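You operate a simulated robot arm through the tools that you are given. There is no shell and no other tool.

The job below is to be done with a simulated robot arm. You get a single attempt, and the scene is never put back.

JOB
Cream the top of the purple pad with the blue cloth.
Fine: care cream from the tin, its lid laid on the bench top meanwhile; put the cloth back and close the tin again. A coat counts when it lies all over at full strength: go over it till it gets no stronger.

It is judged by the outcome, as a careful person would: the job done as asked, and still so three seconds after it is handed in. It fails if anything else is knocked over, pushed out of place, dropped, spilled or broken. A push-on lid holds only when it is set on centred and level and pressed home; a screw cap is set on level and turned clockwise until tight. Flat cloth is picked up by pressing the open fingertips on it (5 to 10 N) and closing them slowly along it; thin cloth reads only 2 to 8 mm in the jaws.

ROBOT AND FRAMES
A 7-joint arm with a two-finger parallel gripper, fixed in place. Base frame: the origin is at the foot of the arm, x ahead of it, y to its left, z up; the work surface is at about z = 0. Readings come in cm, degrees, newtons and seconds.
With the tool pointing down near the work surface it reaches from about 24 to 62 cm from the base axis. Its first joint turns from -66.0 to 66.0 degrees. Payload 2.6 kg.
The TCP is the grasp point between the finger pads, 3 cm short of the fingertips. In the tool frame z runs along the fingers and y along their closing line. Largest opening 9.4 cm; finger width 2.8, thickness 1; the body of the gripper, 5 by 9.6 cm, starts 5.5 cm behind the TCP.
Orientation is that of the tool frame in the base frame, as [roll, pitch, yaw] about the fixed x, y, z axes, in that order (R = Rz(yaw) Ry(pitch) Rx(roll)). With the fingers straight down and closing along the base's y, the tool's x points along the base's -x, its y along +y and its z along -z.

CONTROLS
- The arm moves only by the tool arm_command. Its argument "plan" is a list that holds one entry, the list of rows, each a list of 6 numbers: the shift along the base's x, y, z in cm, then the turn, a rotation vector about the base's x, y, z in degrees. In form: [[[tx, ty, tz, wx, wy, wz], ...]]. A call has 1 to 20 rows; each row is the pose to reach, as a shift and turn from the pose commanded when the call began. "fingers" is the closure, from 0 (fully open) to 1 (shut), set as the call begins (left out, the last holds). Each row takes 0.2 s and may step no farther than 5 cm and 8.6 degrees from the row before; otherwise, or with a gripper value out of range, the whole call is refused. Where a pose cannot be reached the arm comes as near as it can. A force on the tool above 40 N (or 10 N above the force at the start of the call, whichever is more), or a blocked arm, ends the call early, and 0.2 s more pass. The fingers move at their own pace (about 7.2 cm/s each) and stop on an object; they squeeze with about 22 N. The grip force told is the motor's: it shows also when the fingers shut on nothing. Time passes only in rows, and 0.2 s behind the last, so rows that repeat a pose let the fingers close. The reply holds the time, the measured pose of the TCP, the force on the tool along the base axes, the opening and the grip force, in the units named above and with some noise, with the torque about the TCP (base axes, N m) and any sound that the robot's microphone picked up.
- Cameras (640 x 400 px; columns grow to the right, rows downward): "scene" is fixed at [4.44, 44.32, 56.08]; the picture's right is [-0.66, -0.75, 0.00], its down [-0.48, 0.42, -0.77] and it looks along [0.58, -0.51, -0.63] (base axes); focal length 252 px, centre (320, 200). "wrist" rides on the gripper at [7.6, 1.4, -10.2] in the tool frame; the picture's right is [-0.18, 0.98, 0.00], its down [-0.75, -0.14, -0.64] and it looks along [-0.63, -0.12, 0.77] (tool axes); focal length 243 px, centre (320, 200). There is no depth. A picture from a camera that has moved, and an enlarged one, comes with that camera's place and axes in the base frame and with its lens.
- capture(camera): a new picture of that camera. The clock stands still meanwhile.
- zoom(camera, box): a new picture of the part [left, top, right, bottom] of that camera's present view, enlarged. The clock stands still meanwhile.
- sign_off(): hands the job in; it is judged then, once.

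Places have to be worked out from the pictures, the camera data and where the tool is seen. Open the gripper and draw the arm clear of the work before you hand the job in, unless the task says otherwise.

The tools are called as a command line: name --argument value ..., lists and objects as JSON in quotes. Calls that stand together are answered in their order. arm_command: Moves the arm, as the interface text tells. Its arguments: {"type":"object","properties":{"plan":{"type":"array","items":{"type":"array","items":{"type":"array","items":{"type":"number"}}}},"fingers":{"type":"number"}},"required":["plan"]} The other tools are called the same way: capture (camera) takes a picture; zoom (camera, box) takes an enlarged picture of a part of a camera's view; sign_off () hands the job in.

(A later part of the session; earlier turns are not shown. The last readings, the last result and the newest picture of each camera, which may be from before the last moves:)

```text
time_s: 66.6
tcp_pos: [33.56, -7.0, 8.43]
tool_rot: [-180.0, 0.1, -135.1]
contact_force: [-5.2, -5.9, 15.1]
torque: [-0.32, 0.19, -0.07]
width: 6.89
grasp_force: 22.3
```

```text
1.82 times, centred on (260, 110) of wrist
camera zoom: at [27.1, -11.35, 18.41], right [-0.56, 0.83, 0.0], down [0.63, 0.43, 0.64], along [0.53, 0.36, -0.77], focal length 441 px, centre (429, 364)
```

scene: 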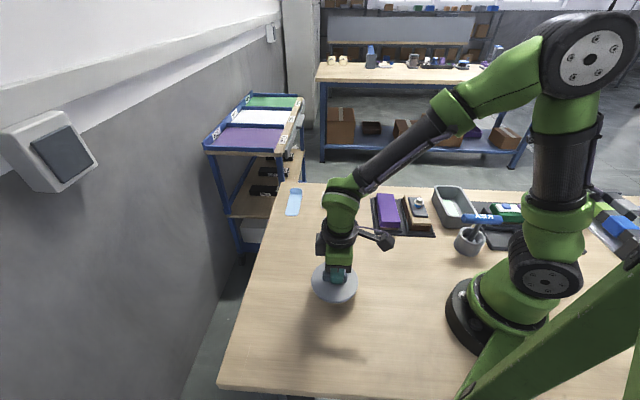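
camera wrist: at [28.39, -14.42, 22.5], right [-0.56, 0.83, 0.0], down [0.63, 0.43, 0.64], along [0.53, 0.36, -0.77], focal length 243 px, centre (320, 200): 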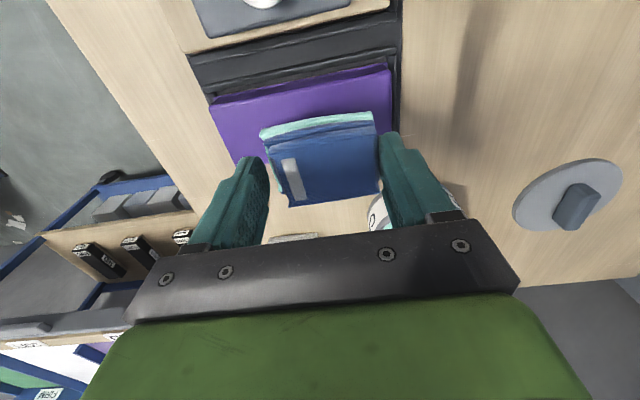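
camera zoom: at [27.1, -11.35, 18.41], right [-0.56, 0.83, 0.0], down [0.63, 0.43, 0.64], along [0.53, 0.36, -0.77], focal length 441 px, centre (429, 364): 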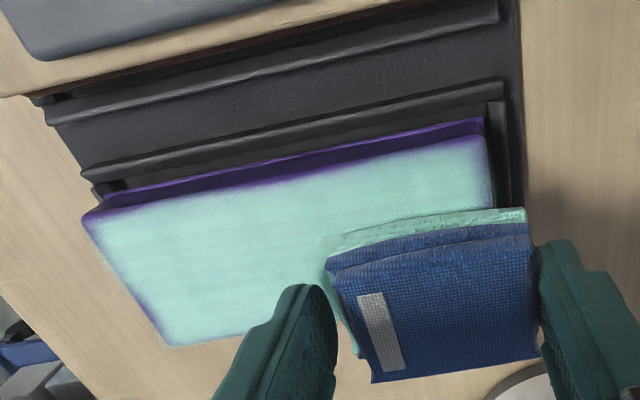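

The margins are thinner now. I keep going: plus edge with a bit more overlap to the far end, then sweep across it.

arm_command --plan '[[[0.21, 0.21, 0.03, 0, 0, 0], [0.99, -0.57, 0.025, 0, 0, 0], [1.77, -1.35, 0.02, 0, 0, 0], [2.54, -2.12, 0.015, 0, 0, 0], [3.32, -2.9, 0.01, 0, 0, 0], [4.1, -3.68, 0.005, 0, 0, 0], [4.88, -4.46, 0.0, 0, 0, 0], [5.65, -5.23, -0.005, 0, 0, 0], [6.43, -6.01, -0.01, 0, 0, 0], [6.43, -6.01, -0.01, 0, 0, 0], [5.68, -6.76, -0.01, 0, 0, 0], [4.92, -7.52, -0.01, 0, 0, 0], [4.17, -8.27, -0.01, 0, 0, 0], [4.17, -8.27, -0.01, 0, 0, 0]]]'

zoom --camera "scene" --box '[366, 175, 438, 240]'

zoom --camera "wrist" --box '[150, 20, 640, 220]'

```text
time_s: 69.6
tcp_pos: [37.81, -15.3, 8.44]
tool_rot: [180.0, -0.1, -135.1]
contact_force: [-0.3, -0.6, -0.6]
torque: [0.03, 0.01, 0.02]
width: 6.89
grasp_force: 21.7
```

```text
6.15 times, centred on (402, 208) of scene
camera zoom: at [4.44, 44.32, 56.08], right [-0.66, -0.75, 0.0], down [-0.48, 0.42, -0.77], along [0.58, -0.51, -0.63], focal length 1554 px, centre (-185, 154)
```

zoom: 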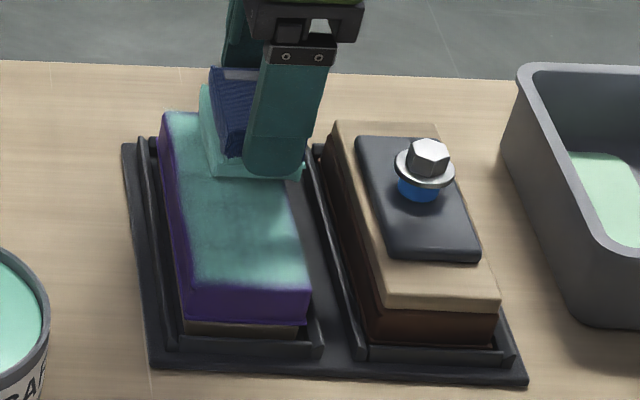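

```text
1.31 times, centred on (395, 120) of wrist
camera zoom: at [31.29, -19.66, 18.45], right [-0.56, 0.83, 0.0], down [0.63, 0.43, 0.64], along [0.53, 0.36, -0.77], focal length 317 px, centre (222, 304)
```

zoom: 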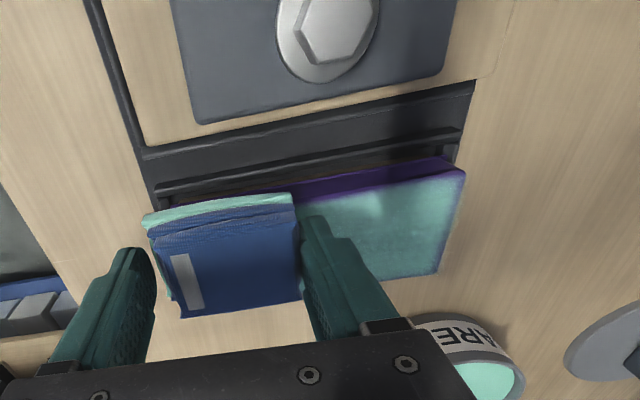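

No pressure at this end just now; I press 0.06 cm lower and run the minus edge back to the near end, then sweep across.

arm_command --plan '[[[0, 0, -0.06, 0, 0, 0], [-0.81, 0.81, -0.055, 0, 0, 0], [-1.63, 1.63, -0.05, 0, 0, 0], [-2.44, 2.44, -0.045, 0, 0, 0], [-3.25, 3.25, -0.04, 0, 0, 0], [-4.06, 4.06, -0.035, 0, 0, 0], [-4.88, 4.88, -0.03, 0, 0, 0], [-5.69, 5.69, -0.025, 0, 0, 0], [-6.5, 6.5, -0.02, 0, 0, 0], [-6.5, 6.5, -0.02, 0, 0, 0], [-5.75, 7.25, -0.02, 0, 0, 0], [-5.0, 8.0, -0.02, 0, 0, 0], [-4.24, 8.76, -0.02, 0, 0, 0], [-4.24, 8.76, -0.02, 0, 0, 0]]]'

zoom --camera "wrist" --box '[100, 0, 420, 220]'

zoom --camera "scene" --box '[366, 175, 438, 240]'

```text
time_s: 72.6
tcp_pos: [33.38, -6.26, 8.48]
tool_rot: [-180.0, 0.0, -135.1]
contact_force: [0.2, -0.3, 0.3]
torque: [0.02, 0.01, 0.0]
width: 6.9
grasp_force: 21.4
```

```text
1.82 times, centred on (260, 110) of wrist
camera zoom: at [27.02, -10.76, 18.48], right [-0.56, 0.83, 0.0], down [0.63, 0.43, 0.64], along [0.53, 0.36, -0.77], focal length 441 px, centre (429, 364)
```

zoom: 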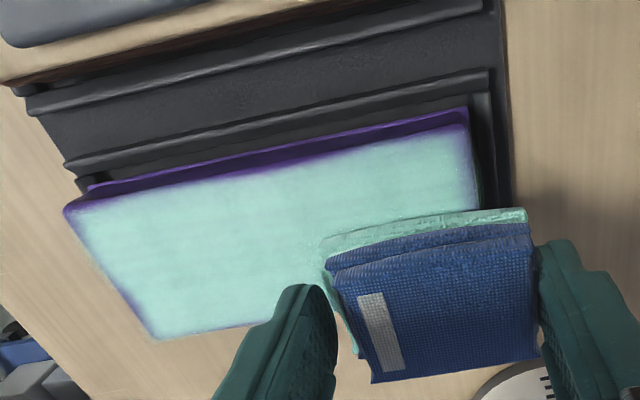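

```text
6.15 times, centred on (402, 208) of scene
camera zoom: at [4.44, 44.32, 56.08], right [-0.66, -0.75, 0.0], down [-0.48, 0.42, -0.77], along [0.58, -0.51, -0.63], focal length 1554 px, centre (-185, 154)
```

zoom: 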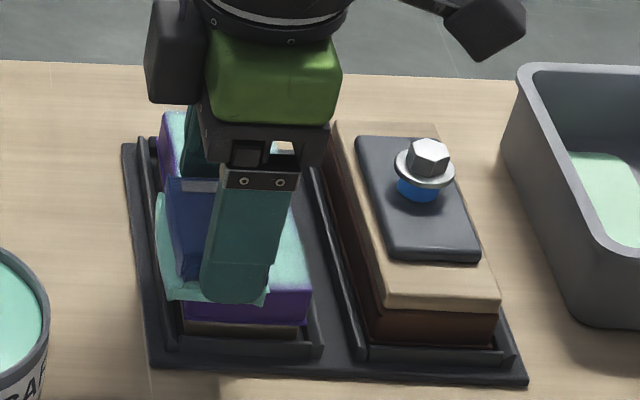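

I look closely at the remaining margins to see whether they lie on the flat top or only on the rounded edge.

zoom --camera "wrist" --box '[120, 80, 260, 180]'

zoom --camera "wrist" --box '[230, 40, 370, 140]'

```text
4.00 times, centred on (190, 130) of wrist
camera zoom: at [27.02, -10.76, 18.48], right [-0.56, 0.83, 0.0], down [0.63, 0.43, 0.64], along [0.53, 0.36, -0.77], focal length 970 px, centre (840, 480)
```

zoom: 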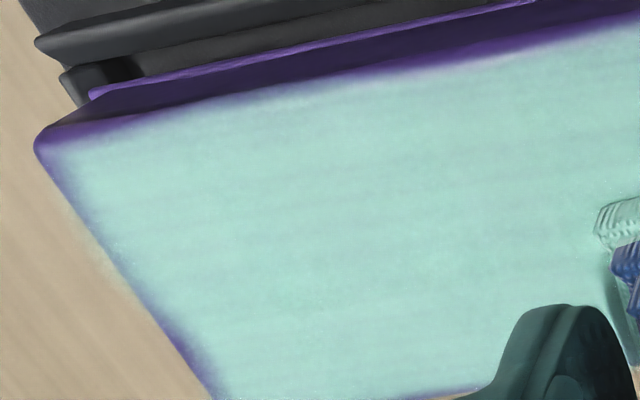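

```text
4.00 times, centred on (300, 90) of wrist
camera zoom: at [27.02, -10.76, 18.48], right [-0.56, 0.83, 0.0], down [0.63, 0.43, 0.64], along [0.53, 0.36, -0.77], focal length 970 px, centre (400, 640)
```

zoom: 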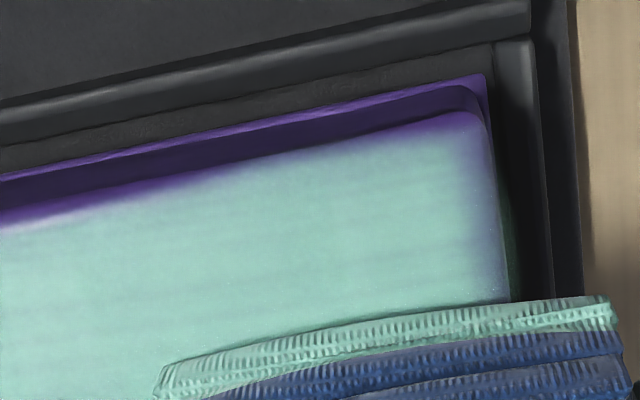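

The margins are uneven, mostly at the near end and the tool-side edge, where I had no pressure. I press down to get contact here first.

arm_command --plan '[[[0, 0, -0.06, 0, 0, 0], [0, 0, -0.06, 0, 0, 0]]]'

```text
time_s: 73.2
tcp_pos: [33.39, -6.39, 8.41]
tool_rot: [-180.0, 0.0, -135.0]
contact_force: [0.5, 1.0, 0.4]
torque: [0.01, -0.02, 0.0]
width: 6.91
grasp_force: 21.8
```

arm_command --plan '[[[0, 0, -0.06, 0, 0, 0], [0, 0, -0.06, 0, 0, 0]]]'

```text
time_s: 73.8
tcp_pos: [33.38, -6.3, 8.29]
tool_rot: [-180.0, -0.1, -135.0]
contact_force: [-4.7, 1.8, 15.4]
torque: [0.0, 0.21, -0.04]
width: 6.89
grasp_force: 22.6
```

15 N: contact. I ease slightly and sweep across the near end towards the minus side, reading the force after.

arm_command --plan '[[[-0.6, -0.6, 0.02, 0, 0, 0], [-1.2, -1.2, 0.02, 0, 0, 0], [-1.8, -1.8, 0.02, 0, 0, 0], [-2.4, -2.4, 0.02, 0, 0, 0], [-2.4, -2.4, 0.02, 0, 0, 0]]]'

zoom --camera "wrist" --box '[100, 0, 420, 220]'

```text
time_s: 75.0
tcp_pos: [31.15, -8.87, 8.29]
tool_rot: [-179.7, -0.1, -135.0]
contact_force: [6.6, 7.5, 21.1]
torque: [0.37, -0.31, 0.03]
width: 6.92
grasp_force: 21.6
```

```text
1.82 times, centred on (260, 110) of wrist
camera zoom: at [24.72, -13.29, 18.35], right [-0.57, 0.82, 0.0], down [0.63, 0.43, 0.64], along [0.53, 0.36, -0.77], focal length 441 px, centre (429, 364)
```

zoom: 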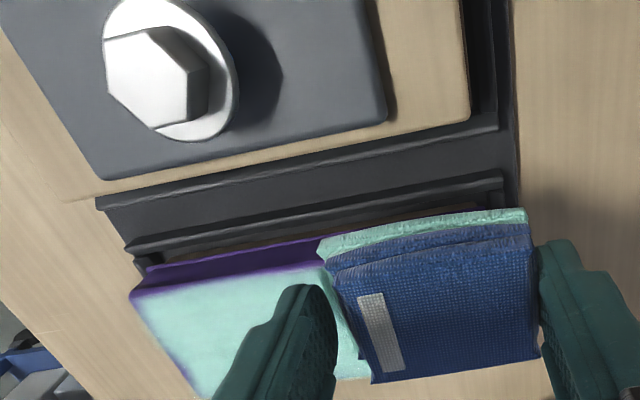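

21 N at this corner. I ease 0.03 cm and run along the minus edge to the far end.

arm_command --plan '[[[0.81, -0.81, 0.03, 0, 0, 0], [1.63, -1.63, 0.025, 0, 0, 0], [2.44, -2.44, 0.02, 0, 0, 0], [3.25, -3.25, 0.015, 0, 0, 0], [4.06, -4.06, 0.01, 0, 0, 0], [4.88, -4.88, 0.005, 0, 0, 0], [5.69, -5.69, 0.0, 0, 0, 0], [6.5, -6.5, -0.005, 0, 0, 0], [6.5, -6.5, -0.005, 0, 0, 0]]]'

zoom --camera "wrist" --box '[200, 20, 520, 220]'

zoom --camera "scene" --box '[366, 175, 438, 240]'

```text
time_s: 77.0
tcp_pos: [37.64, -15.39, 8.18]
tool_rot: [179.9, 0.0, -135.0]
contact_force: [0.3, 0.0, -0.9]
torque: [-0.01, -0.01, 0.04]
width: 6.91
grasp_force: 22.0
```

```text
2.00 times, centred on (360, 120) of wrist
camera zoom: at [31.17, -19.86, 18.32], right [-0.56, 0.83, 0.0], down [0.63, 0.43, 0.64], along [0.53, 0.36, -0.77], focal length 485 px, centre (240, 360)
```

zoom: 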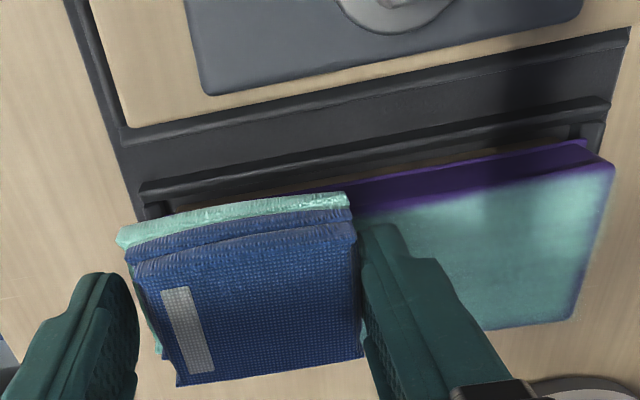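

```text
6.15 times, centred on (402, 208) of scene
camera zoom: at [4.44, 44.32, 56.08], right [-0.66, -0.75, 0.0], down [-0.48, 0.42, -0.77], along [0.58, -0.51, -0.63], focal length 1554 px, centre (-185, 154)
```

zoom: 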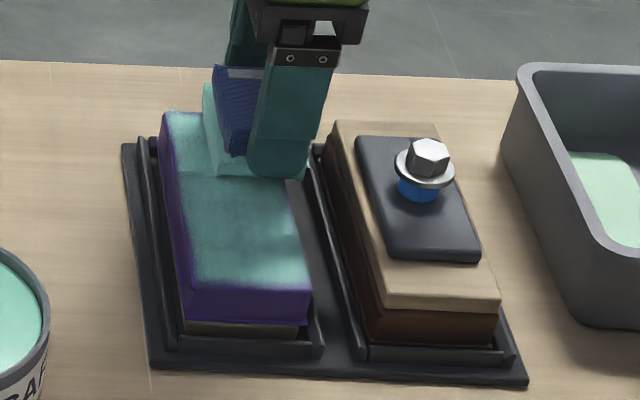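

No force at the far end; I press in small increments to regain contact here.

arm_command --plan '[[[0, 0, -0.05, 0, 0, 0], [0, 0, -0.05, 0, 0, 0]]]'

```text
time_s: 77.6
tcp_pos: [37.62, -15.39, 8.2]
tool_rot: [180.0, 0.0, -135.0]
contact_force: [0.1, -0.7, -0.2]
torque: [0.01, -0.01, 0.01]
width: 6.9
grasp_force: 21.8
```

arm_command --plan '[[[0, 0, -0.05, 0, 0, 0], [0, 0, -0.05, 0, 0, 0]]]'

```text
time_s: 78.2
tcp_pos: [37.67, -15.4, 8.13]
tool_rot: [-179.9, -0.1, -135.0]
contact_force: [-1.1, 0.7, 5.1]
torque: [0.09, 0.23, 0.0]
width: 6.9
grasp_force: 21.8
```

5 N now. I add 0.03 cm and sweep across the far end to the plus side.

arm_command --plan '[[[0, 0, -0.03, 0, 0, 0], [0.6, 0.6, -0.03, 0, 0, 0], [1.2, 1.2, -0.03, 0, 0, 0], [1.8, 1.8, -0.03, 0, 0, 0], [2.47, 2.47, -0.03, 0, 0, 0], [2.47, 2.47, -0.03, 0, 0, 0]]]'

zoom --camera "wrist" --box '[200, 20, 520, 220]'

```text
time_s: 79.6
tcp_pos: [40.07, -12.86, 8.2]
tool_rot: [-179.8, 0.1, -135.1]
contact_force: [-5.3, -7.4, 18.7]
torque: [-0.39, 0.44, 0.04]
width: 6.86
grasp_force: 21.6
```

```text
2.00 times, centred on (360, 120) of wrist
camera zoom: at [33.6, -17.3, 18.2], right [-0.56, 0.83, 0.0], down [0.63, 0.43, 0.64], along [0.53, 0.36, -0.77], focal length 485 px, centre (240, 360)
```

zoom: 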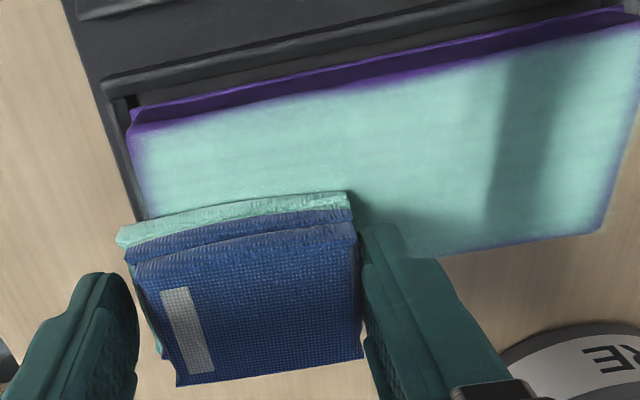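

18.7 N on the plus side: the surface is a touch higher there. I ease 0.04 cm and go back along the plus edge to the near end.

arm_command --plan '[[[-0.81, 0.81, 0.04, 0, 0, 0], [-1.63, 1.63, 0.05, 0, 0, 0], [-2.44, 2.44, 0.06, 0, 0, 0], [-3.25, 3.25, 0.07, 0, 0, 0], [-4.06, 4.06, 0.08, 0, 0, 0], [-4.88, 4.88, 0.09, 0, 0, 0], [-5.69, 5.69, 0.1, 0, 0, 0], [-6.5, 6.5, 0.1, 0, 0, 0], [-6.5, 6.5, 0.1, 0, 0, 0]]]'

zoom --camera "wrist" --box '[100, 0, 420, 220]'

zoom --camera "scene" --box '[366, 175, 438, 240]'

```text
time_s: 81.6
tcp_pos: [33.49, -6.29, 8.17]
tool_rot: [-180.0, 0.0, -134.9]
contact_force: [0.3, 0.2, 0.0]
torque: [0.01, -0.01, 0.03]
width: 6.89
grasp_force: 21.9
```

```text
1.82 times, centred on (260, 110) of wrist
camera zoom: at [27.01, -10.78, 18.28], right [-0.56, 0.83, 0.0], down [0.63, 0.43, 0.64], along [0.53, 0.36, -0.77], focal length 441 px, centre (429, 364)
```

zoom: 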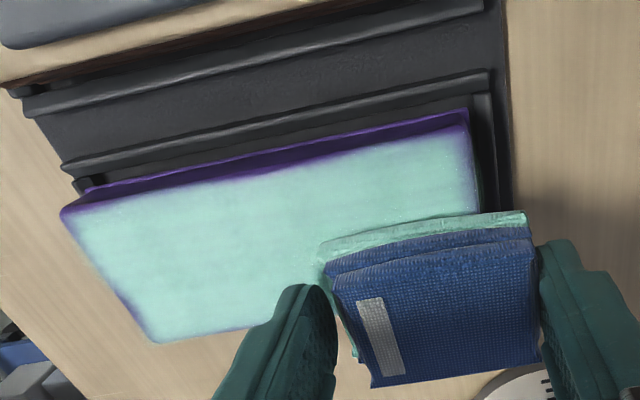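

```text
6.15 times, centred on (402, 208) of scene
camera zoom: at [4.44, 44.32, 56.08], right [-0.66, -0.75, 0.0], down [-0.48, 0.42, -0.77], along [0.58, -0.51, -0.63], focal length 1554 px, centre (-185, 154)
```

zoom: 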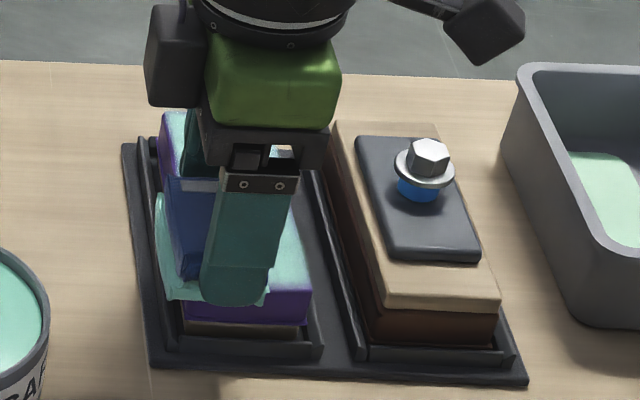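

I zoom on the same margins as before to compare whether they've changed.

zoom --camera "wrist" --box '[120, 80, 260, 180]'

zoom --camera "wrist" --box '[230, 40, 370, 140]'

```text
4.00 times, centred on (190, 130) of wrist
camera zoom: at [27.01, -10.78, 18.28], right [-0.56, 0.83, 0.0], down [0.63, 0.43, 0.64], along [0.53, 0.36, -0.77], focal length 970 px, centre (840, 480)
```

zoom: 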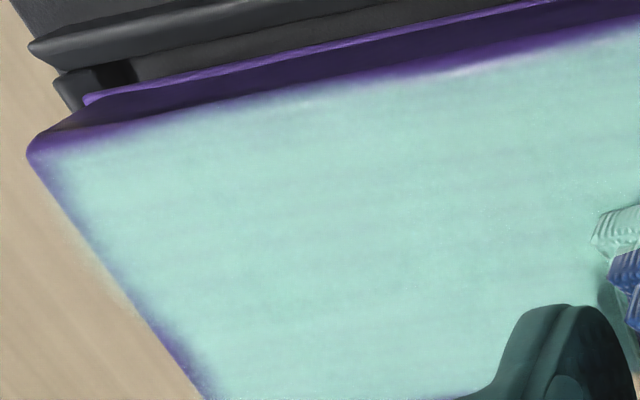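

```text
4.00 times, centred on (300, 90) of wrist
camera zoom: at [27.01, -10.78, 18.28], right [-0.56, 0.83, 0.0], down [0.63, 0.43, 0.64], along [0.53, 0.36, -0.77], focal length 970 px, centre (400, 640)
```

zoom: 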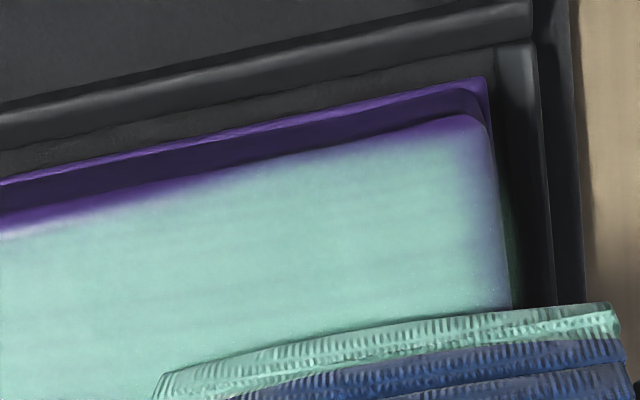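

The margins look identical to before those passes, so they seem to be just the rounded edge and no longer getting stronger. I lift off and compare the whole coat with the earlier picture.

arm_command --plan '[[[0, 0, 0.8, 0, 0, 0], [0, 0, 2.5, 0, 0, 0], [0, 0, 5.0, 0, 0, 0], [0.9, 2.0, 6.0, 0, 0, 0], [2.2, 5.2, 6.0, 0, 0, 0], [3.6, 8.7, 6.0, 0, 0, 0], [4.8, 11.5, 6.0, 0, 0, 0], [5.4, 12.8, 6.0, 0, 0, 0], [5.4, 12.8, 6.0, 0, 0, 0]]]'

zoom --camera "scene" --box '[378, 188, 410, 222]'

zoom --camera "scene" --box '[366, 175, 438, 240]'

capture --camera "wrist"

```text
time_s: 83.6
tcp_pos: [38.93, 6.42, 14.26]
tool_rot: [-179.9, 0.0, -135.0]
contact_force: [0.3, -1.0, -0.8]
torque: [0.04, 0.0, -0.02]
width: 6.93
grasp_force: 22.4
```

```text
11.76 times, centred on (394, 205) of scene
camera zoom: at [4.44, 44.32, 56.08], right [-0.66, -0.75, 0.0], down [-0.48, 0.42, -0.77], along [0.58, -0.51, -0.63], focal length 2971 px, centre (-551, 141)
```

zoom: 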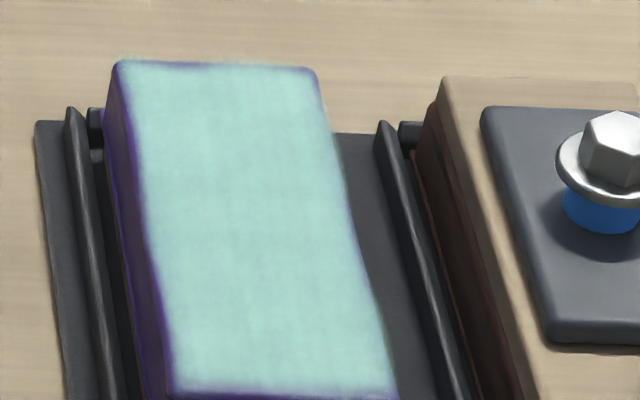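

```text
6.15 times, centred on (402, 208) of scene
camera zoom: at [4.44, 44.32, 56.08], right [-0.66, -0.75, 0.0], down [-0.48, 0.42, -0.77], along [0.58, -0.51, -0.63], focal length 1554 px, centre (-185, 154)
```

zoom: 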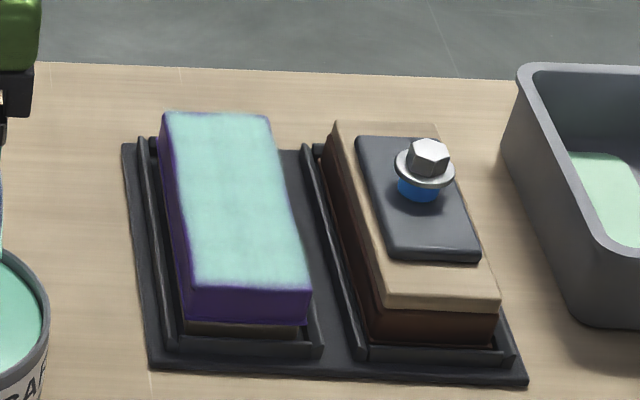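

```text
taken
camera wrist: at [32.54, 1.99, 24.36], right [-0.56, 0.83, 0.0], down [0.63, 0.43, 0.64], along [0.53, 0.36, -0.77], focal length 243 px, centre (320, 200)
```

wrist: 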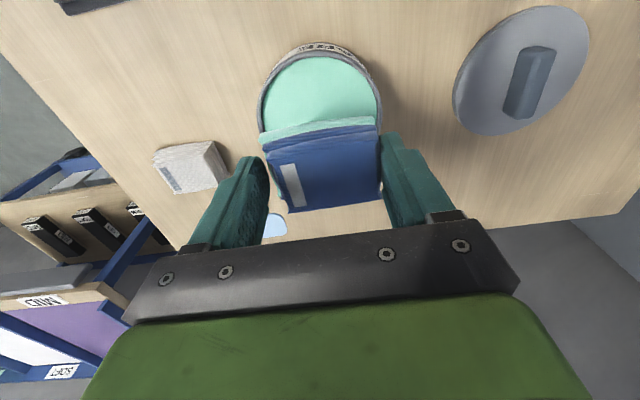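

The coat is unchanged from before the second load, so it's at full strength all over. Now I check how the cloth sits in the grip before putting it back.

zoom --camera "wrist" --box '[230, 90, 410, 240]'

zoom --camera "scene" --box '[300, 165, 380, 255]'

```text
2.67 times, centred on (320, 165) of wrist
camera zoom: at [32.54, 1.99, 24.36], right [-0.56, 0.83, 0.0], down [0.63, 0.43, 0.64], along [0.53, 0.36, -0.77], focal length 647 px, centre (320, 293)
```

zoom: 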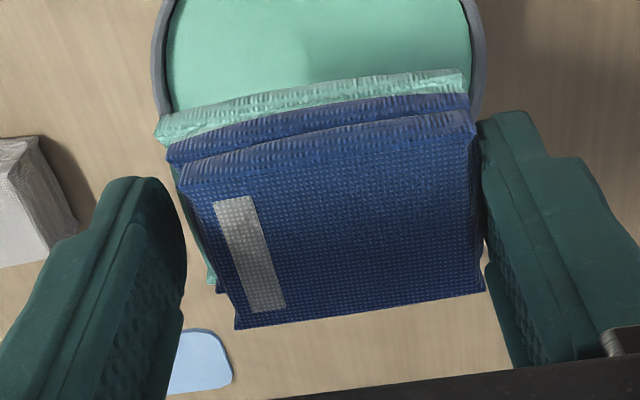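

```text
4.44 times, centred on (340, 210) of scene
camera zoom: at [4.44, 44.32, 56.08], right [-0.66, -0.75, 0.0], down [-0.48, 0.42, -0.77], along [0.58, -0.51, -0.63], focal length 1122 px, centre (231, 156)
```

zoom: 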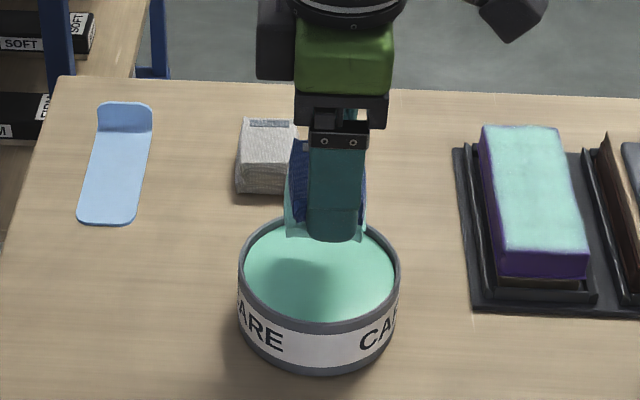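

The cloth sits level in the grip, about 0.4-0.5 cm higher than before. I carry it back over its original spot (46.95, -7.55), turning back to its original 138.6° orientation.

arm_command --plan '[[[0.4, -0.7, 0, 0, 0, 0.4], [1.6, -2.8, 0, 0, 0, 1.2], [3.2, -5.5, 0, 0, 0, 2.0], [4.8, -8.3, 0, 0, 0, 2.8], [6.4, -11.0, 0, 0, 0, 3.6], [7.6, -13.1, -0.5, 0, 0, 3.6], [8.08, -13.93, -1.5, 0, 0, 3.6], [8.08, -13.93, -3.5, 0, 0, 3.6], [8.08, -13.93, -5.5, 0, 0, 3.6], [8.08, -13.93, -7.5, 0, 0, 3.6], [8.08, -13.93, -8.8, 0, 0, 3.6], [8.08, -13.93, -8.8, 0, 0, 3.6]]]'

zoom --camera "scene" --box '[310, 150, 410, 230]'

capture --camera "wrist"

```text
time_s: 86.2
tcp_pos: [47.02, -7.46, 5.27]
tool_rot: [179.9, 0.1, -131.4]
contact_force: [0.0, 0.2, -0.6]
torque: [-0.01, 0.01, 0.01]
width: 6.95
grasp_force: 22.0
```

```text
5.00 times, centred on (360, 190) of scene
camera zoom: at [4.44, 44.32, 56.08], right [-0.66, -0.75, 0.0], down [-0.48, 0.42, -0.77], along [0.58, -0.51, -0.63], focal length 1262 px, centre (120, 250)
```

zoom: 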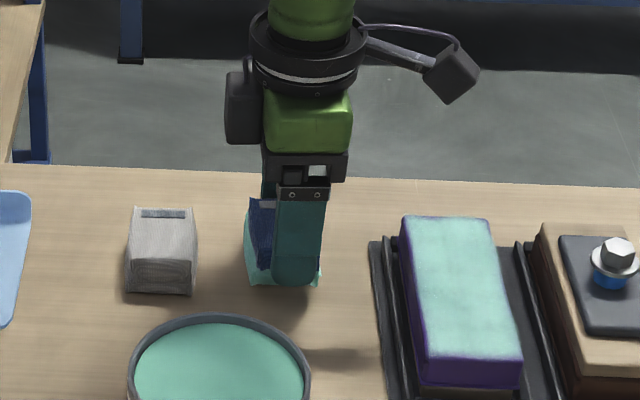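

```text
taken
camera wrist: at [40.84, -12.24, 15.38], right [-0.62, 0.79, 0.0], down [0.6, 0.47, 0.64], along [0.51, 0.4, -0.77], focal length 243 px, centre (320, 200)
```

wrist: 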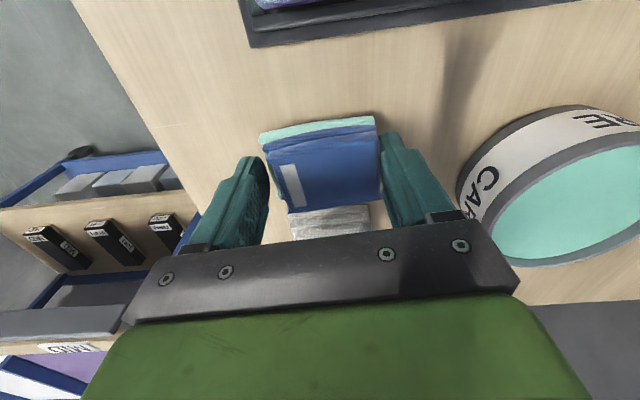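

The cloth hangs right over its old place at TCP z≈5.3. I lower it slowly until it touches the bench.

arm_command --plan '[[[-0.03, -0.05, -0.3, 0, 0, 0], [-0.03, -0.05, -0.6, 0, 0, 0], [-0.03, -0.05, -0.8, 0, 0, 0], [-0.03, -0.05, -0.9, 0, 0, 0], [-0.03, -0.05, -0.9, 0, 0, 0]]]'

```text
time_s: 87.4
tcp_pos: [47.03, -7.6, 4.5]
tool_rot: [180.0, 0.0, -131.4]
contact_force: [0.0, 0.8, -0.6]
torque: [-0.02, -0.01, 0.02]
width: 6.9
grasp_force: 22.0
```

arm_command --plan '[[[0, 0, -0.15, 0, 0, 0], [0, 0, -0.3, 0, 0, 0], [0, 0, -0.4, 0, 0, 0], [0, 0, -0.4, 0, 0, 0]]]'

```text
time_s: 88.4
tcp_pos: [46.99, -7.57, 4.06]
tool_rot: [-179.9, 0.0, -131.4]
contact_force: [-0.2, -0.3, -1.3]
torque: [0.02, 0.04, -0.01]
width: 6.9
grasp_force: 21.4
```

arm_command --plan '[[[0, 0, -0.07, 0, 0, 0], [0, 0, -0.14, 0, 0, 0], [0, 0, -0.14, 0, 0, 0]]]'

zoom --camera "scene" --box '[330, 180, 380, 220]'

```text
time_s: 89.2
tcp_pos: [46.96, -7.73, 3.99]
tool_rot: [180.0, 0.0, -131.3]
contact_force: [1.3, 0.4, -0.4]
torque: [-0.01, 0.01, 0.01]
width: 6.93
grasp_force: 22.3
```

```text
10.00 times, centred on (355, 200) of scene
camera zoom: at [4.44, 44.32, 56.08], right [-0.66, -0.75, 0.0], down [-0.48, 0.42, -0.77], along [0.58, -0.51, -0.63], focal length 2525 px, centre (-30, 200)
```

zoom: 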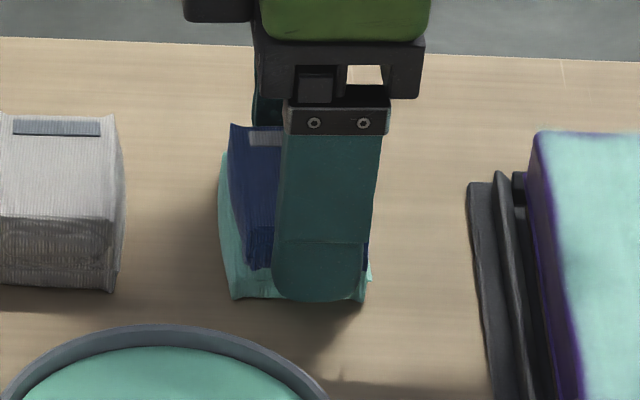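

Not touching yet. Closing on the cloth at the start had pulled it about 0.4 cm towards the tin, so I shift it back by that much and lower further.

arm_command --plan '[[[0.12, -0.12, 0, 0, 0, 0], [0.25, -0.25, 0, 0, 0, 0], [0.25, -0.25, -0.08, 0, 0, 0], [0.25, -0.25, -0.16, 0, 0, 0], [0.25, -0.25, -0.16, 0, 0, 0]]]'

```text
time_s: 90.4
tcp_pos: [47.33, -7.74, 3.89]
tool_rot: [-179.9, 0.1, -131.5]
contact_force: [-8.8, 2.7, 21.5]
torque: [0.07, 0.42, -0.05]
width: 6.91
grasp_force: 21.9
```

Touched down firmly (21 N). I ease up 0.12 cm to take the pressure off before releasing.

arm_command --plan '[[[0, 0, 0.06, 0, 0, 0], [0, 0, 0.12, 0, 0, 0], [0, 0, 0.12, 0, 0, 0]]]'

```text
time_s: 91.2
tcp_pos: [47.33, -7.83, 3.93]
tool_rot: [-179.8, 0.0, -131.3]
contact_force: [3.9, 1.4, 6.6]
torque: [0.05, -0.05, 0.0]
width: 6.92
grasp_force: 21.8
```

The cloth rests on the bench at 6.6 N. I open the fingers, then rise straight up.

arm_command --plan '[[[0, 0, 0, 0, 0, 0], [0, 0, 0, 0, 0, 0], [0, 0, 0, 0, 0, 0], [0, 0, 0.5, 0, 0, 0], [0, 0, 1.5, 0, 0, 0], [0, 0, 3.5, 0, 0, 0], [0, 0, 6.0, 0, 0, 0], [0, 0, 9.0, 0, 0, 0], [0, 0, 12.0, 0, 0, 0], [0, 0, 12.0, 0, 0, 0]]]' --fingers 0

zoom --camera "scene" --box '[330, 180, 380, 220]'

capture --camera "wrist"

zoom --camera "wrist" --box '[200, 0, 500, 200]'

```text
time_s: 93.4
tcp_pos: [47.22, -7.56, 16.05]
tool_rot: [180.0, 0.0, -131.3]
contact_force: [-0.1, -1.0, -0.4]
torque: [-0.03, 0.03, -0.03]
width: 9.39
grasp_force: 0.1
```

```text
10.00 times, centred on (355, 200) of scene
camera zoom: at [4.44, 44.32, 56.08], right [-0.66, -0.75, 0.0], down [-0.48, 0.42, -0.77], along [0.58, -0.51, -0.63], focal length 2525 px, centre (-30, 200)
```

zoom: 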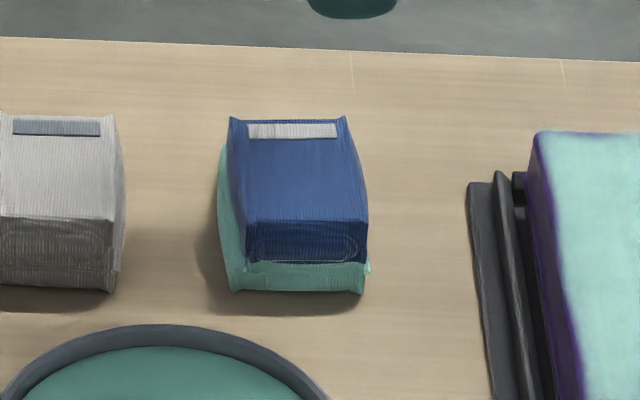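

```text
taken
camera wrist: at [41.0, -12.42, 26.09], right [-0.62, 0.79, 0.0], down [0.6, 0.47, 0.64], along [0.51, 0.4, -0.77], focal length 243 px, centre (320, 200)
```

wrist: 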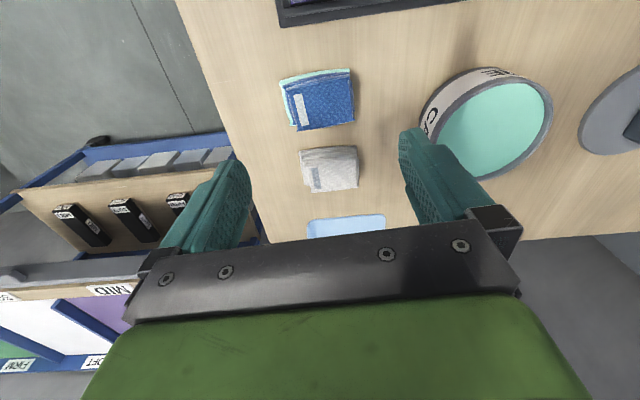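

```text
2.00 times, centred on (350, 100) of wrist
camera zoom: at [41.0, -12.42, 26.09], right [-0.62, 0.79, 0.0], down [0.6, 0.47, 0.64], along [0.51, 0.4, -0.77], focal length 485 px, centre (260, 400)
```

zoom: 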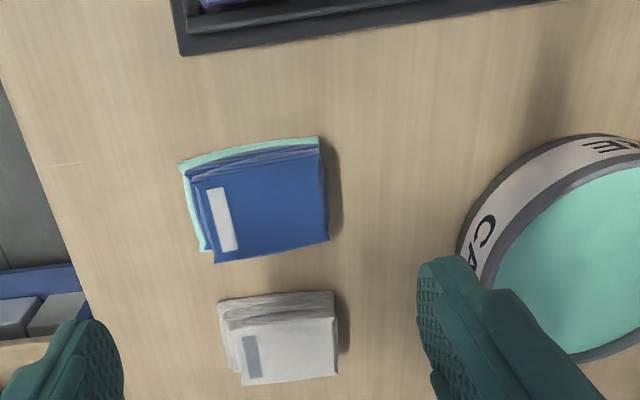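

The cloth is back exactly at its original place (same pixel outline as at the start). Next I fetch the lid: move over (27, 20), turn back to 135°, and hover.

arm_command --plan '[[[-1.0, 1.4, 0.5, 0, 0, -0.5], [-3.0, 4.1, 1.0, 0, 0, -1.0], [-5.4, 7.4, 1.0, 0, 0, -1.5], [-7.8, 10.7, 1.0, 0, 0, -2.0], [-10.2, 14.0, 1.0, 0, 0, -2.5], [-12.6, 17.3, 1.0, 0, 0, -3.0], [-15.0, 20.6, 1.0, 0, 0, -3.6], [-17.4, 23.9, 0.5, 0, 0, -3.6], [-19.3, 26.5, 0, 0, 0, -3.6], [-20.15, 27.7, -1.0, 0, 0, -3.6], [-20.15, 27.7, -2.0, 0, 0, -3.6], [-20.15, 27.7, -2.0, 0, 0, -3.6]]]'

capture --camera "wrist"

zoom --camera "wrist" --box '[240, 40, 400, 180]'

```text
time_s: 96.0
tcp_pos: [27.13, 19.76, 13.97]
tool_rot: [-180.0, 0.1, -135.1]
contact_force: [0.3, 0.3, 0.6]
torque: [-0.02, 0.02, 0.04]
width: 9.4
grasp_force: 0.0
```

```text
taken
camera wrist: at [20.6, 15.34, 24.02], right [-0.56, 0.83, 0.0], down [0.63, 0.43, 0.64], along [0.53, 0.36, -0.77], focal length 243 px, centre (320, 200)
```

wrist: 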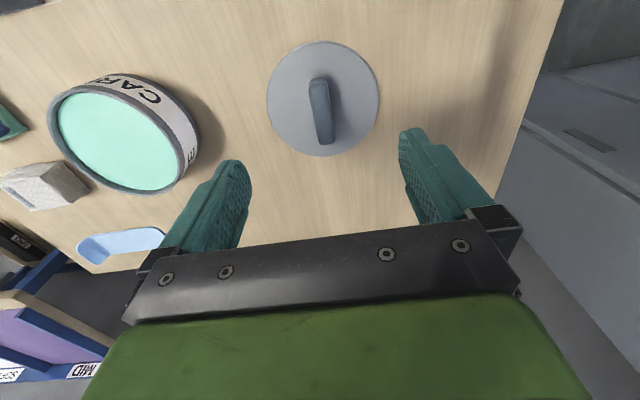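

```text
2.86 times, centred on (320, 110) of wrist
camera zoom: at [20.6, 15.34, 24.02], right [-0.56, 0.83, 0.0], down [0.63, 0.43, 0.64], along [0.53, 0.36, -0.77], focal length 693 px, centre (320, 457)
```

zoom: 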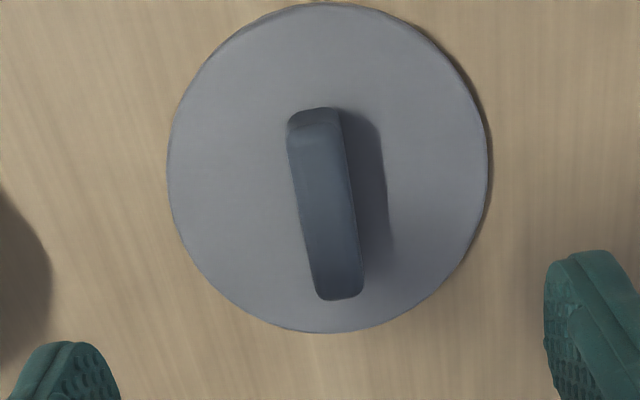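

The lid lies where I left it, about 0.2 cm off the tool axis. I correct that and descend onto the bar to the same height as when I released it.

arm_command --plan '[[[-0.07, 0.07, -2.0, 0, 0, 0], [-0.14, 0.14, -4.0, 0, 0, 0], [-0.14, 0.14, -6.0, 0, 0, 0], [-0.14, 0.14, -7.8, 0, 0, 0], [-0.14, 0.14, -8.8, 0, 0, 0], [-0.14, 0.14, -9.25, 0, 0, 0], [-0.14, 0.14, -9.25, 0, 0, 0]]]'

capture --camera "wrist"

```text
time_s: 97.6
tcp_pos: [26.93, 20.09, 4.59]
tool_rot: [179.9, 0.0, -135.0]
contact_force: [-0.1, 0.5, 0.7]
torque: [-0.01, 0.0, -0.01]
width: 9.37
grasp_force: 0.1
```

```text
taken
camera wrist: at [20.48, 15.63, 14.72], right [-0.56, 0.83, 0.0], down [0.63, 0.43, 0.64], along [0.53, 0.36, -0.77], focal length 243 px, centre (320, 200)
```

wrist: 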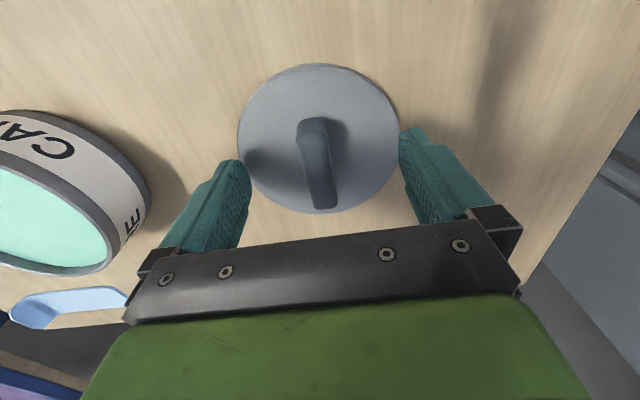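

The fingers straddle the bar just as they did on the tin. I close on it.

arm_command --plan '[[[0, 0, 0, 0, 0, 0], [0, 0, 0, 0, 0, 0], [0, 0, 0, 0, 0, 0], [0, 0, 0, 0, 0, 0], [0, 0, 0, 0, 0, 0]]]' --fingers 1

capture --camera "wrist"

```text
time_s: 98.8
tcp_pos: [27.0, 19.93, 4.76]
tool_rot: [180.0, 0.0, -135.0]
contact_force: [-0.3, -0.1, 0.3]
torque: [0.02, 0.0, -0.03]
width: 1.61
grasp_force: 22.0
```

```text
taken
camera wrist: at [20.48, 15.64, 14.74], right [-0.56, 0.83, 0.0], down [0.63, 0.43, 0.64], along [0.53, 0.36, -0.77], focal length 243 px, centre (320, 200)
```

wrist: 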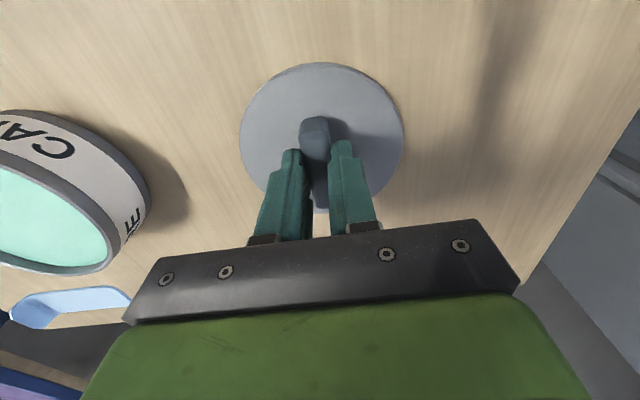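

The lid is gripped in the same way as the first time. I lift it and carry it to hover above the tin at about (39.0, 6.5).

arm_command --plan '[[[0, 0, 0.5, 0, 0, 0], [0, 0, 2.0, 0, 0, 0], [0, 0, 5.0, 0, 0, 0], [0.5, -0.6, 8.0, 0, 0, 0], [2.0, -2.2, 10.0, 0, 0, 0], [4.3, -4.8, 10.0, 0, 0, 0], [6.8, -7.6, 10.0, 0, 0, 0], [9.2, -10.3, 10.0, 0, 0, 0], [11.2, -12.5, 9.5, 0, 0, 0], [11.97, -13.44, 8.5, 0, 0, 0], [11.97, -13.44, 7.0, 0, 0, 0], [11.97, -13.44, 7.0, 0, 0, 0]]]'

zoom --camera "scene" --box '[300, 185, 380, 255]'

zoom --camera "wrist" --box '[220, 30, 420, 230]'

```text
time_s: 101.4
tcp_pos: [38.82, 6.55, 11.67]
tool_rot: [179.9, 0.1, -135.0]
contact_force: [-0.5, 0.6, -0.4]
torque: [0.04, 0.0, 0.01]
width: 1.63
grasp_force: 21.9
```

```text
5.71 times, centred on (340, 220) of scene
camera zoom: at [4.44, 44.32, 56.08], right [-0.66, -0.75, 0.0], down [-0.48, 0.42, -0.77], along [0.58, -0.51, -0.63], focal length 1443 px, centre (206, 86)
```

zoom: 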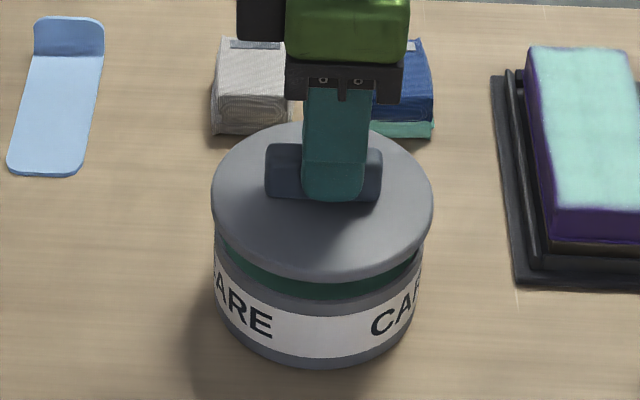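

```text
2.00 times, centred on (320, 130) of wrist
camera zoom: at [32.39, 2.11, 21.74], right [-0.56, 0.83, 0.0], down [0.63, 0.43, 0.64], along [0.53, 0.36, -0.77], focal length 485 px, centre (320, 340)
```

zoom: 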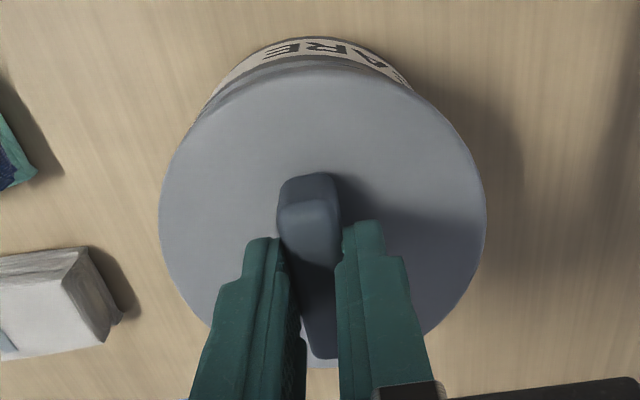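

The lid hovers over the tin and looks aligned. I take two more pose readings by holding still, to average out noise before seating it.

arm_command --plan '[[[0, 0, -0.5, 0, 0, 0], [0, 0, -0.8, 0, 0, 0], [0, 0, -0.8, 0, 0, 0]]]'

arm_command --plan '[[[0, 0, 0, 0, 0, 0]]]'

arm_command --plan '[[[0, 0, 0, 0, 0, 0]]]'

zoom --camera "scene" --box '[310, 200, 370, 255]'

zoom --camera "wrist" --box '[230, 40, 410, 160]'

```text
time_s: 102.2
tcp_pos: [38.91, 6.61, 11.05]
tool_rot: [179.9, 0.0, -135.0]
contact_force: [-0.1, 0.0, -0.9]
torque: [-0.01, 0.0, -0.01]
width: 1.61
grasp_force: 21.7
```

```text
time_s: 102.6
tcp_pos: [38.8, 6.58, 10.96]
tool_rot: [-179.9, 0.1, -135.0]
contact_force: [-0.6, 0.4, -0.4]
torque: [0.04, 0.03, 0.01]
width: 1.59
grasp_force: 22.1
```

```text
time_s: 103.0
tcp_pos: [38.86, 6.58, 10.96]
tool_rot: [180.0, 0.0, -135.1]
contact_force: [0.6, -0.2, -1.4]
torque: [0.0, -0.03, 0.01]
width: 1.61
grasp_force: 21.7
```

```text
7.27 times, centred on (340, 228) of scene
camera zoom: at [4.44, 44.32, 56.08], right [-0.66, -0.75, 0.0], down [-0.48, 0.42, -0.77], along [0.58, -0.51, -0.63], focal length 1836 px, centre (174, 0)
```

zoom: 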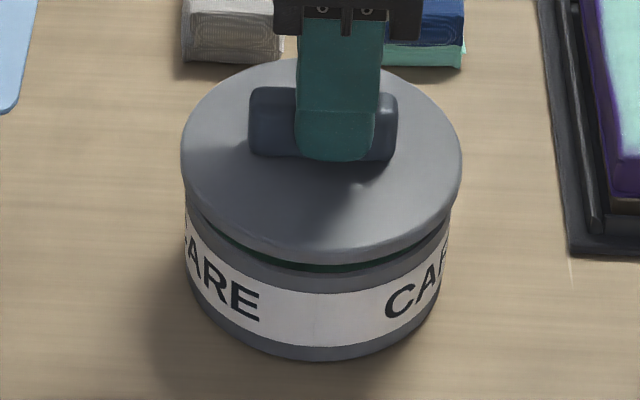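

```text
3.33 times, centred on (320, 100) of wrist
camera zoom: at [32.41, 2.11, 21.02], right [-0.56, 0.83, 0.0], down [0.63, 0.43, 0.64], along [0.53, 0.36, -0.77], focal length 809 px, centre (320, 533)
```

zoom: 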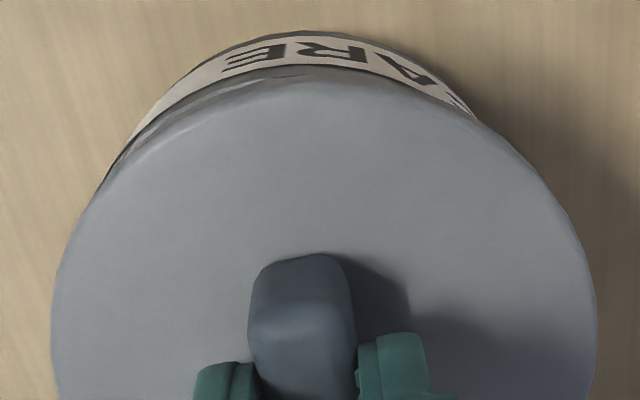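

Averaging the readings and the camera poses, the lid had been pushed about 0.3 cm along the closing line when I first gripped it (that was the snap). The tin's true centre is therefore about (+0.25, -0.2) from here. I shift by that and look again before lowering.

arm_command --plan '[[[0.12, -0.1, 0, 0, 0, 0], [0.25, -0.2, 0, 0, 0, 0], [0.25, -0.2, -0.4, 0, 0, 0], [0.25, -0.2, -0.7, 0, 0, 0], [0.25, -0.2, -0.7, 0, 0, 0]]]'

zoom --camera "scene" --box '[310, 200, 370, 255]'

zoom --camera "wrist" --box '[230, 40, 410, 160]'

capture --camera "wrist"

```text
time_s: 104.2
tcp_pos: [39.2, 6.48, 10.09]
tool_rot: [-180.0, 0.1, -134.9]
contact_force: [-0.2, -0.4, -0.4]
torque: [-0.02, -0.05, 0.0]
width: 1.61
grasp_force: 21.7
```

```text
7.27 times, centred on (340, 228) of scene
camera zoom: at [4.44, 44.32, 56.08], right [-0.66, -0.75, 0.0], down [-0.48, 0.42, -0.77], along [0.58, -0.51, -0.63], focal length 1836 px, centre (174, 0)
```

zoom: 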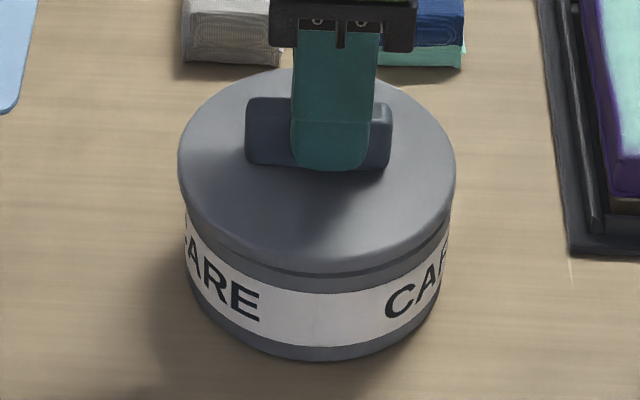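

```text
3.33 times, centred on (320, 100) of wrist
camera zoom: at [32.73, 1.99, 20.22], right [-0.56, 0.83, 0.0], down [0.63, 0.43, 0.64], along [0.53, 0.36, -0.77], focal length 809 px, centre (320, 533)
```

zoom: 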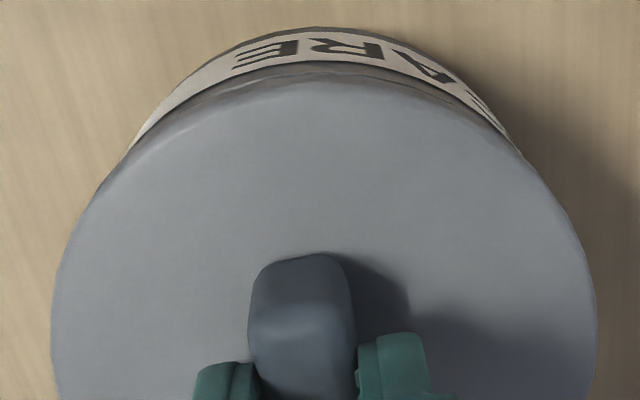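

```text
taken
camera wrist: at [32.73, 1.99, 20.22], right [-0.56, 0.83, 0.0], down [0.63, 0.43, 0.64], along [0.53, 0.36, -0.77], focal length 243 px, centre (320, 200)
```

wrist: 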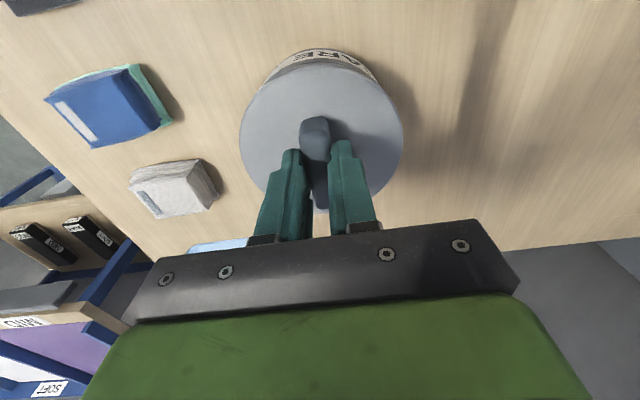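

The tin's label now shows symmetrically about the tool axis, so the lid is centred along the closing line; it is about 0.08 cm off the other way, which I trim. Then I lower onto the rim gently.

arm_command --plan '[[[-0.06, -0.06, -0.1, 0, 0, 0], [-0.06, -0.06, -0.2, 0, 0, 0], [-0.06, -0.06, -0.3, 0, 0, 0], [-0.06, -0.06, -0.3, 0, 0, 0]]]'

zoom --camera "scene" --box '[310, 200, 370, 255]'

zoom --camera "wrist" --box '[230, 40, 410, 160]'

```text
time_s: 105.2
tcp_pos: [39.14, 6.26, 9.88]
tool_rot: [-180.0, 0.0, -135.0]
contact_force: [0.0, 0.4, -0.1]
torque: [-0.01, 0.01, 0.0]
width: 1.62
grasp_force: 21.8
```

```text
7.27 times, centred on (340, 228) of scene
camera zoom: at [4.44, 44.32, 56.08], right [-0.66, -0.75, 0.0], down [-0.48, 0.42, -0.77], along [0.58, -0.51, -0.63], focal length 1836 px, centre (174, 0)
```

zoom: 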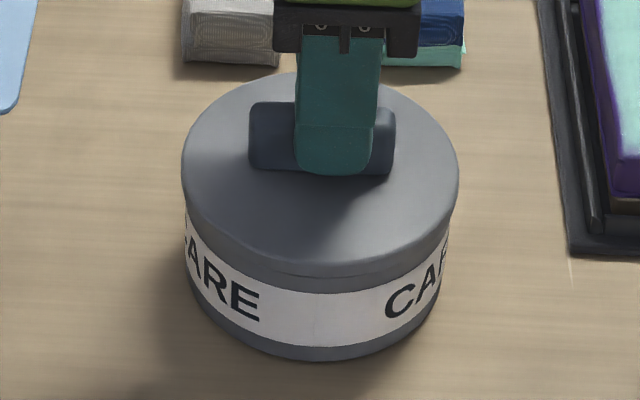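

```text
3.33 times, centred on (320, 100) of wrist
camera zoom: at [32.65, 1.86, 19.97], right [-0.56, 0.83, 0.0], down [0.63, 0.43, 0.64], along [0.53, 0.36, -0.77], focal length 809 px, centre (320, 533)
```

zoom: 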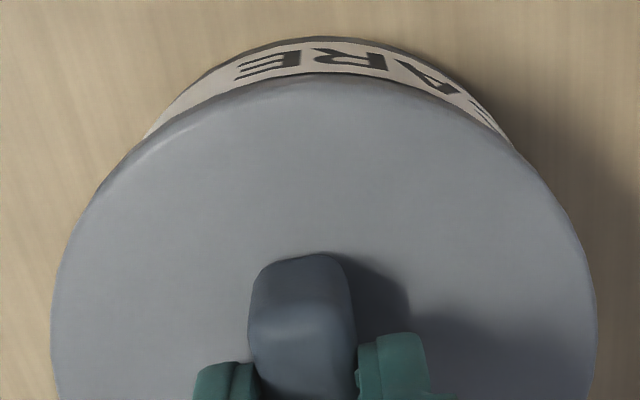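

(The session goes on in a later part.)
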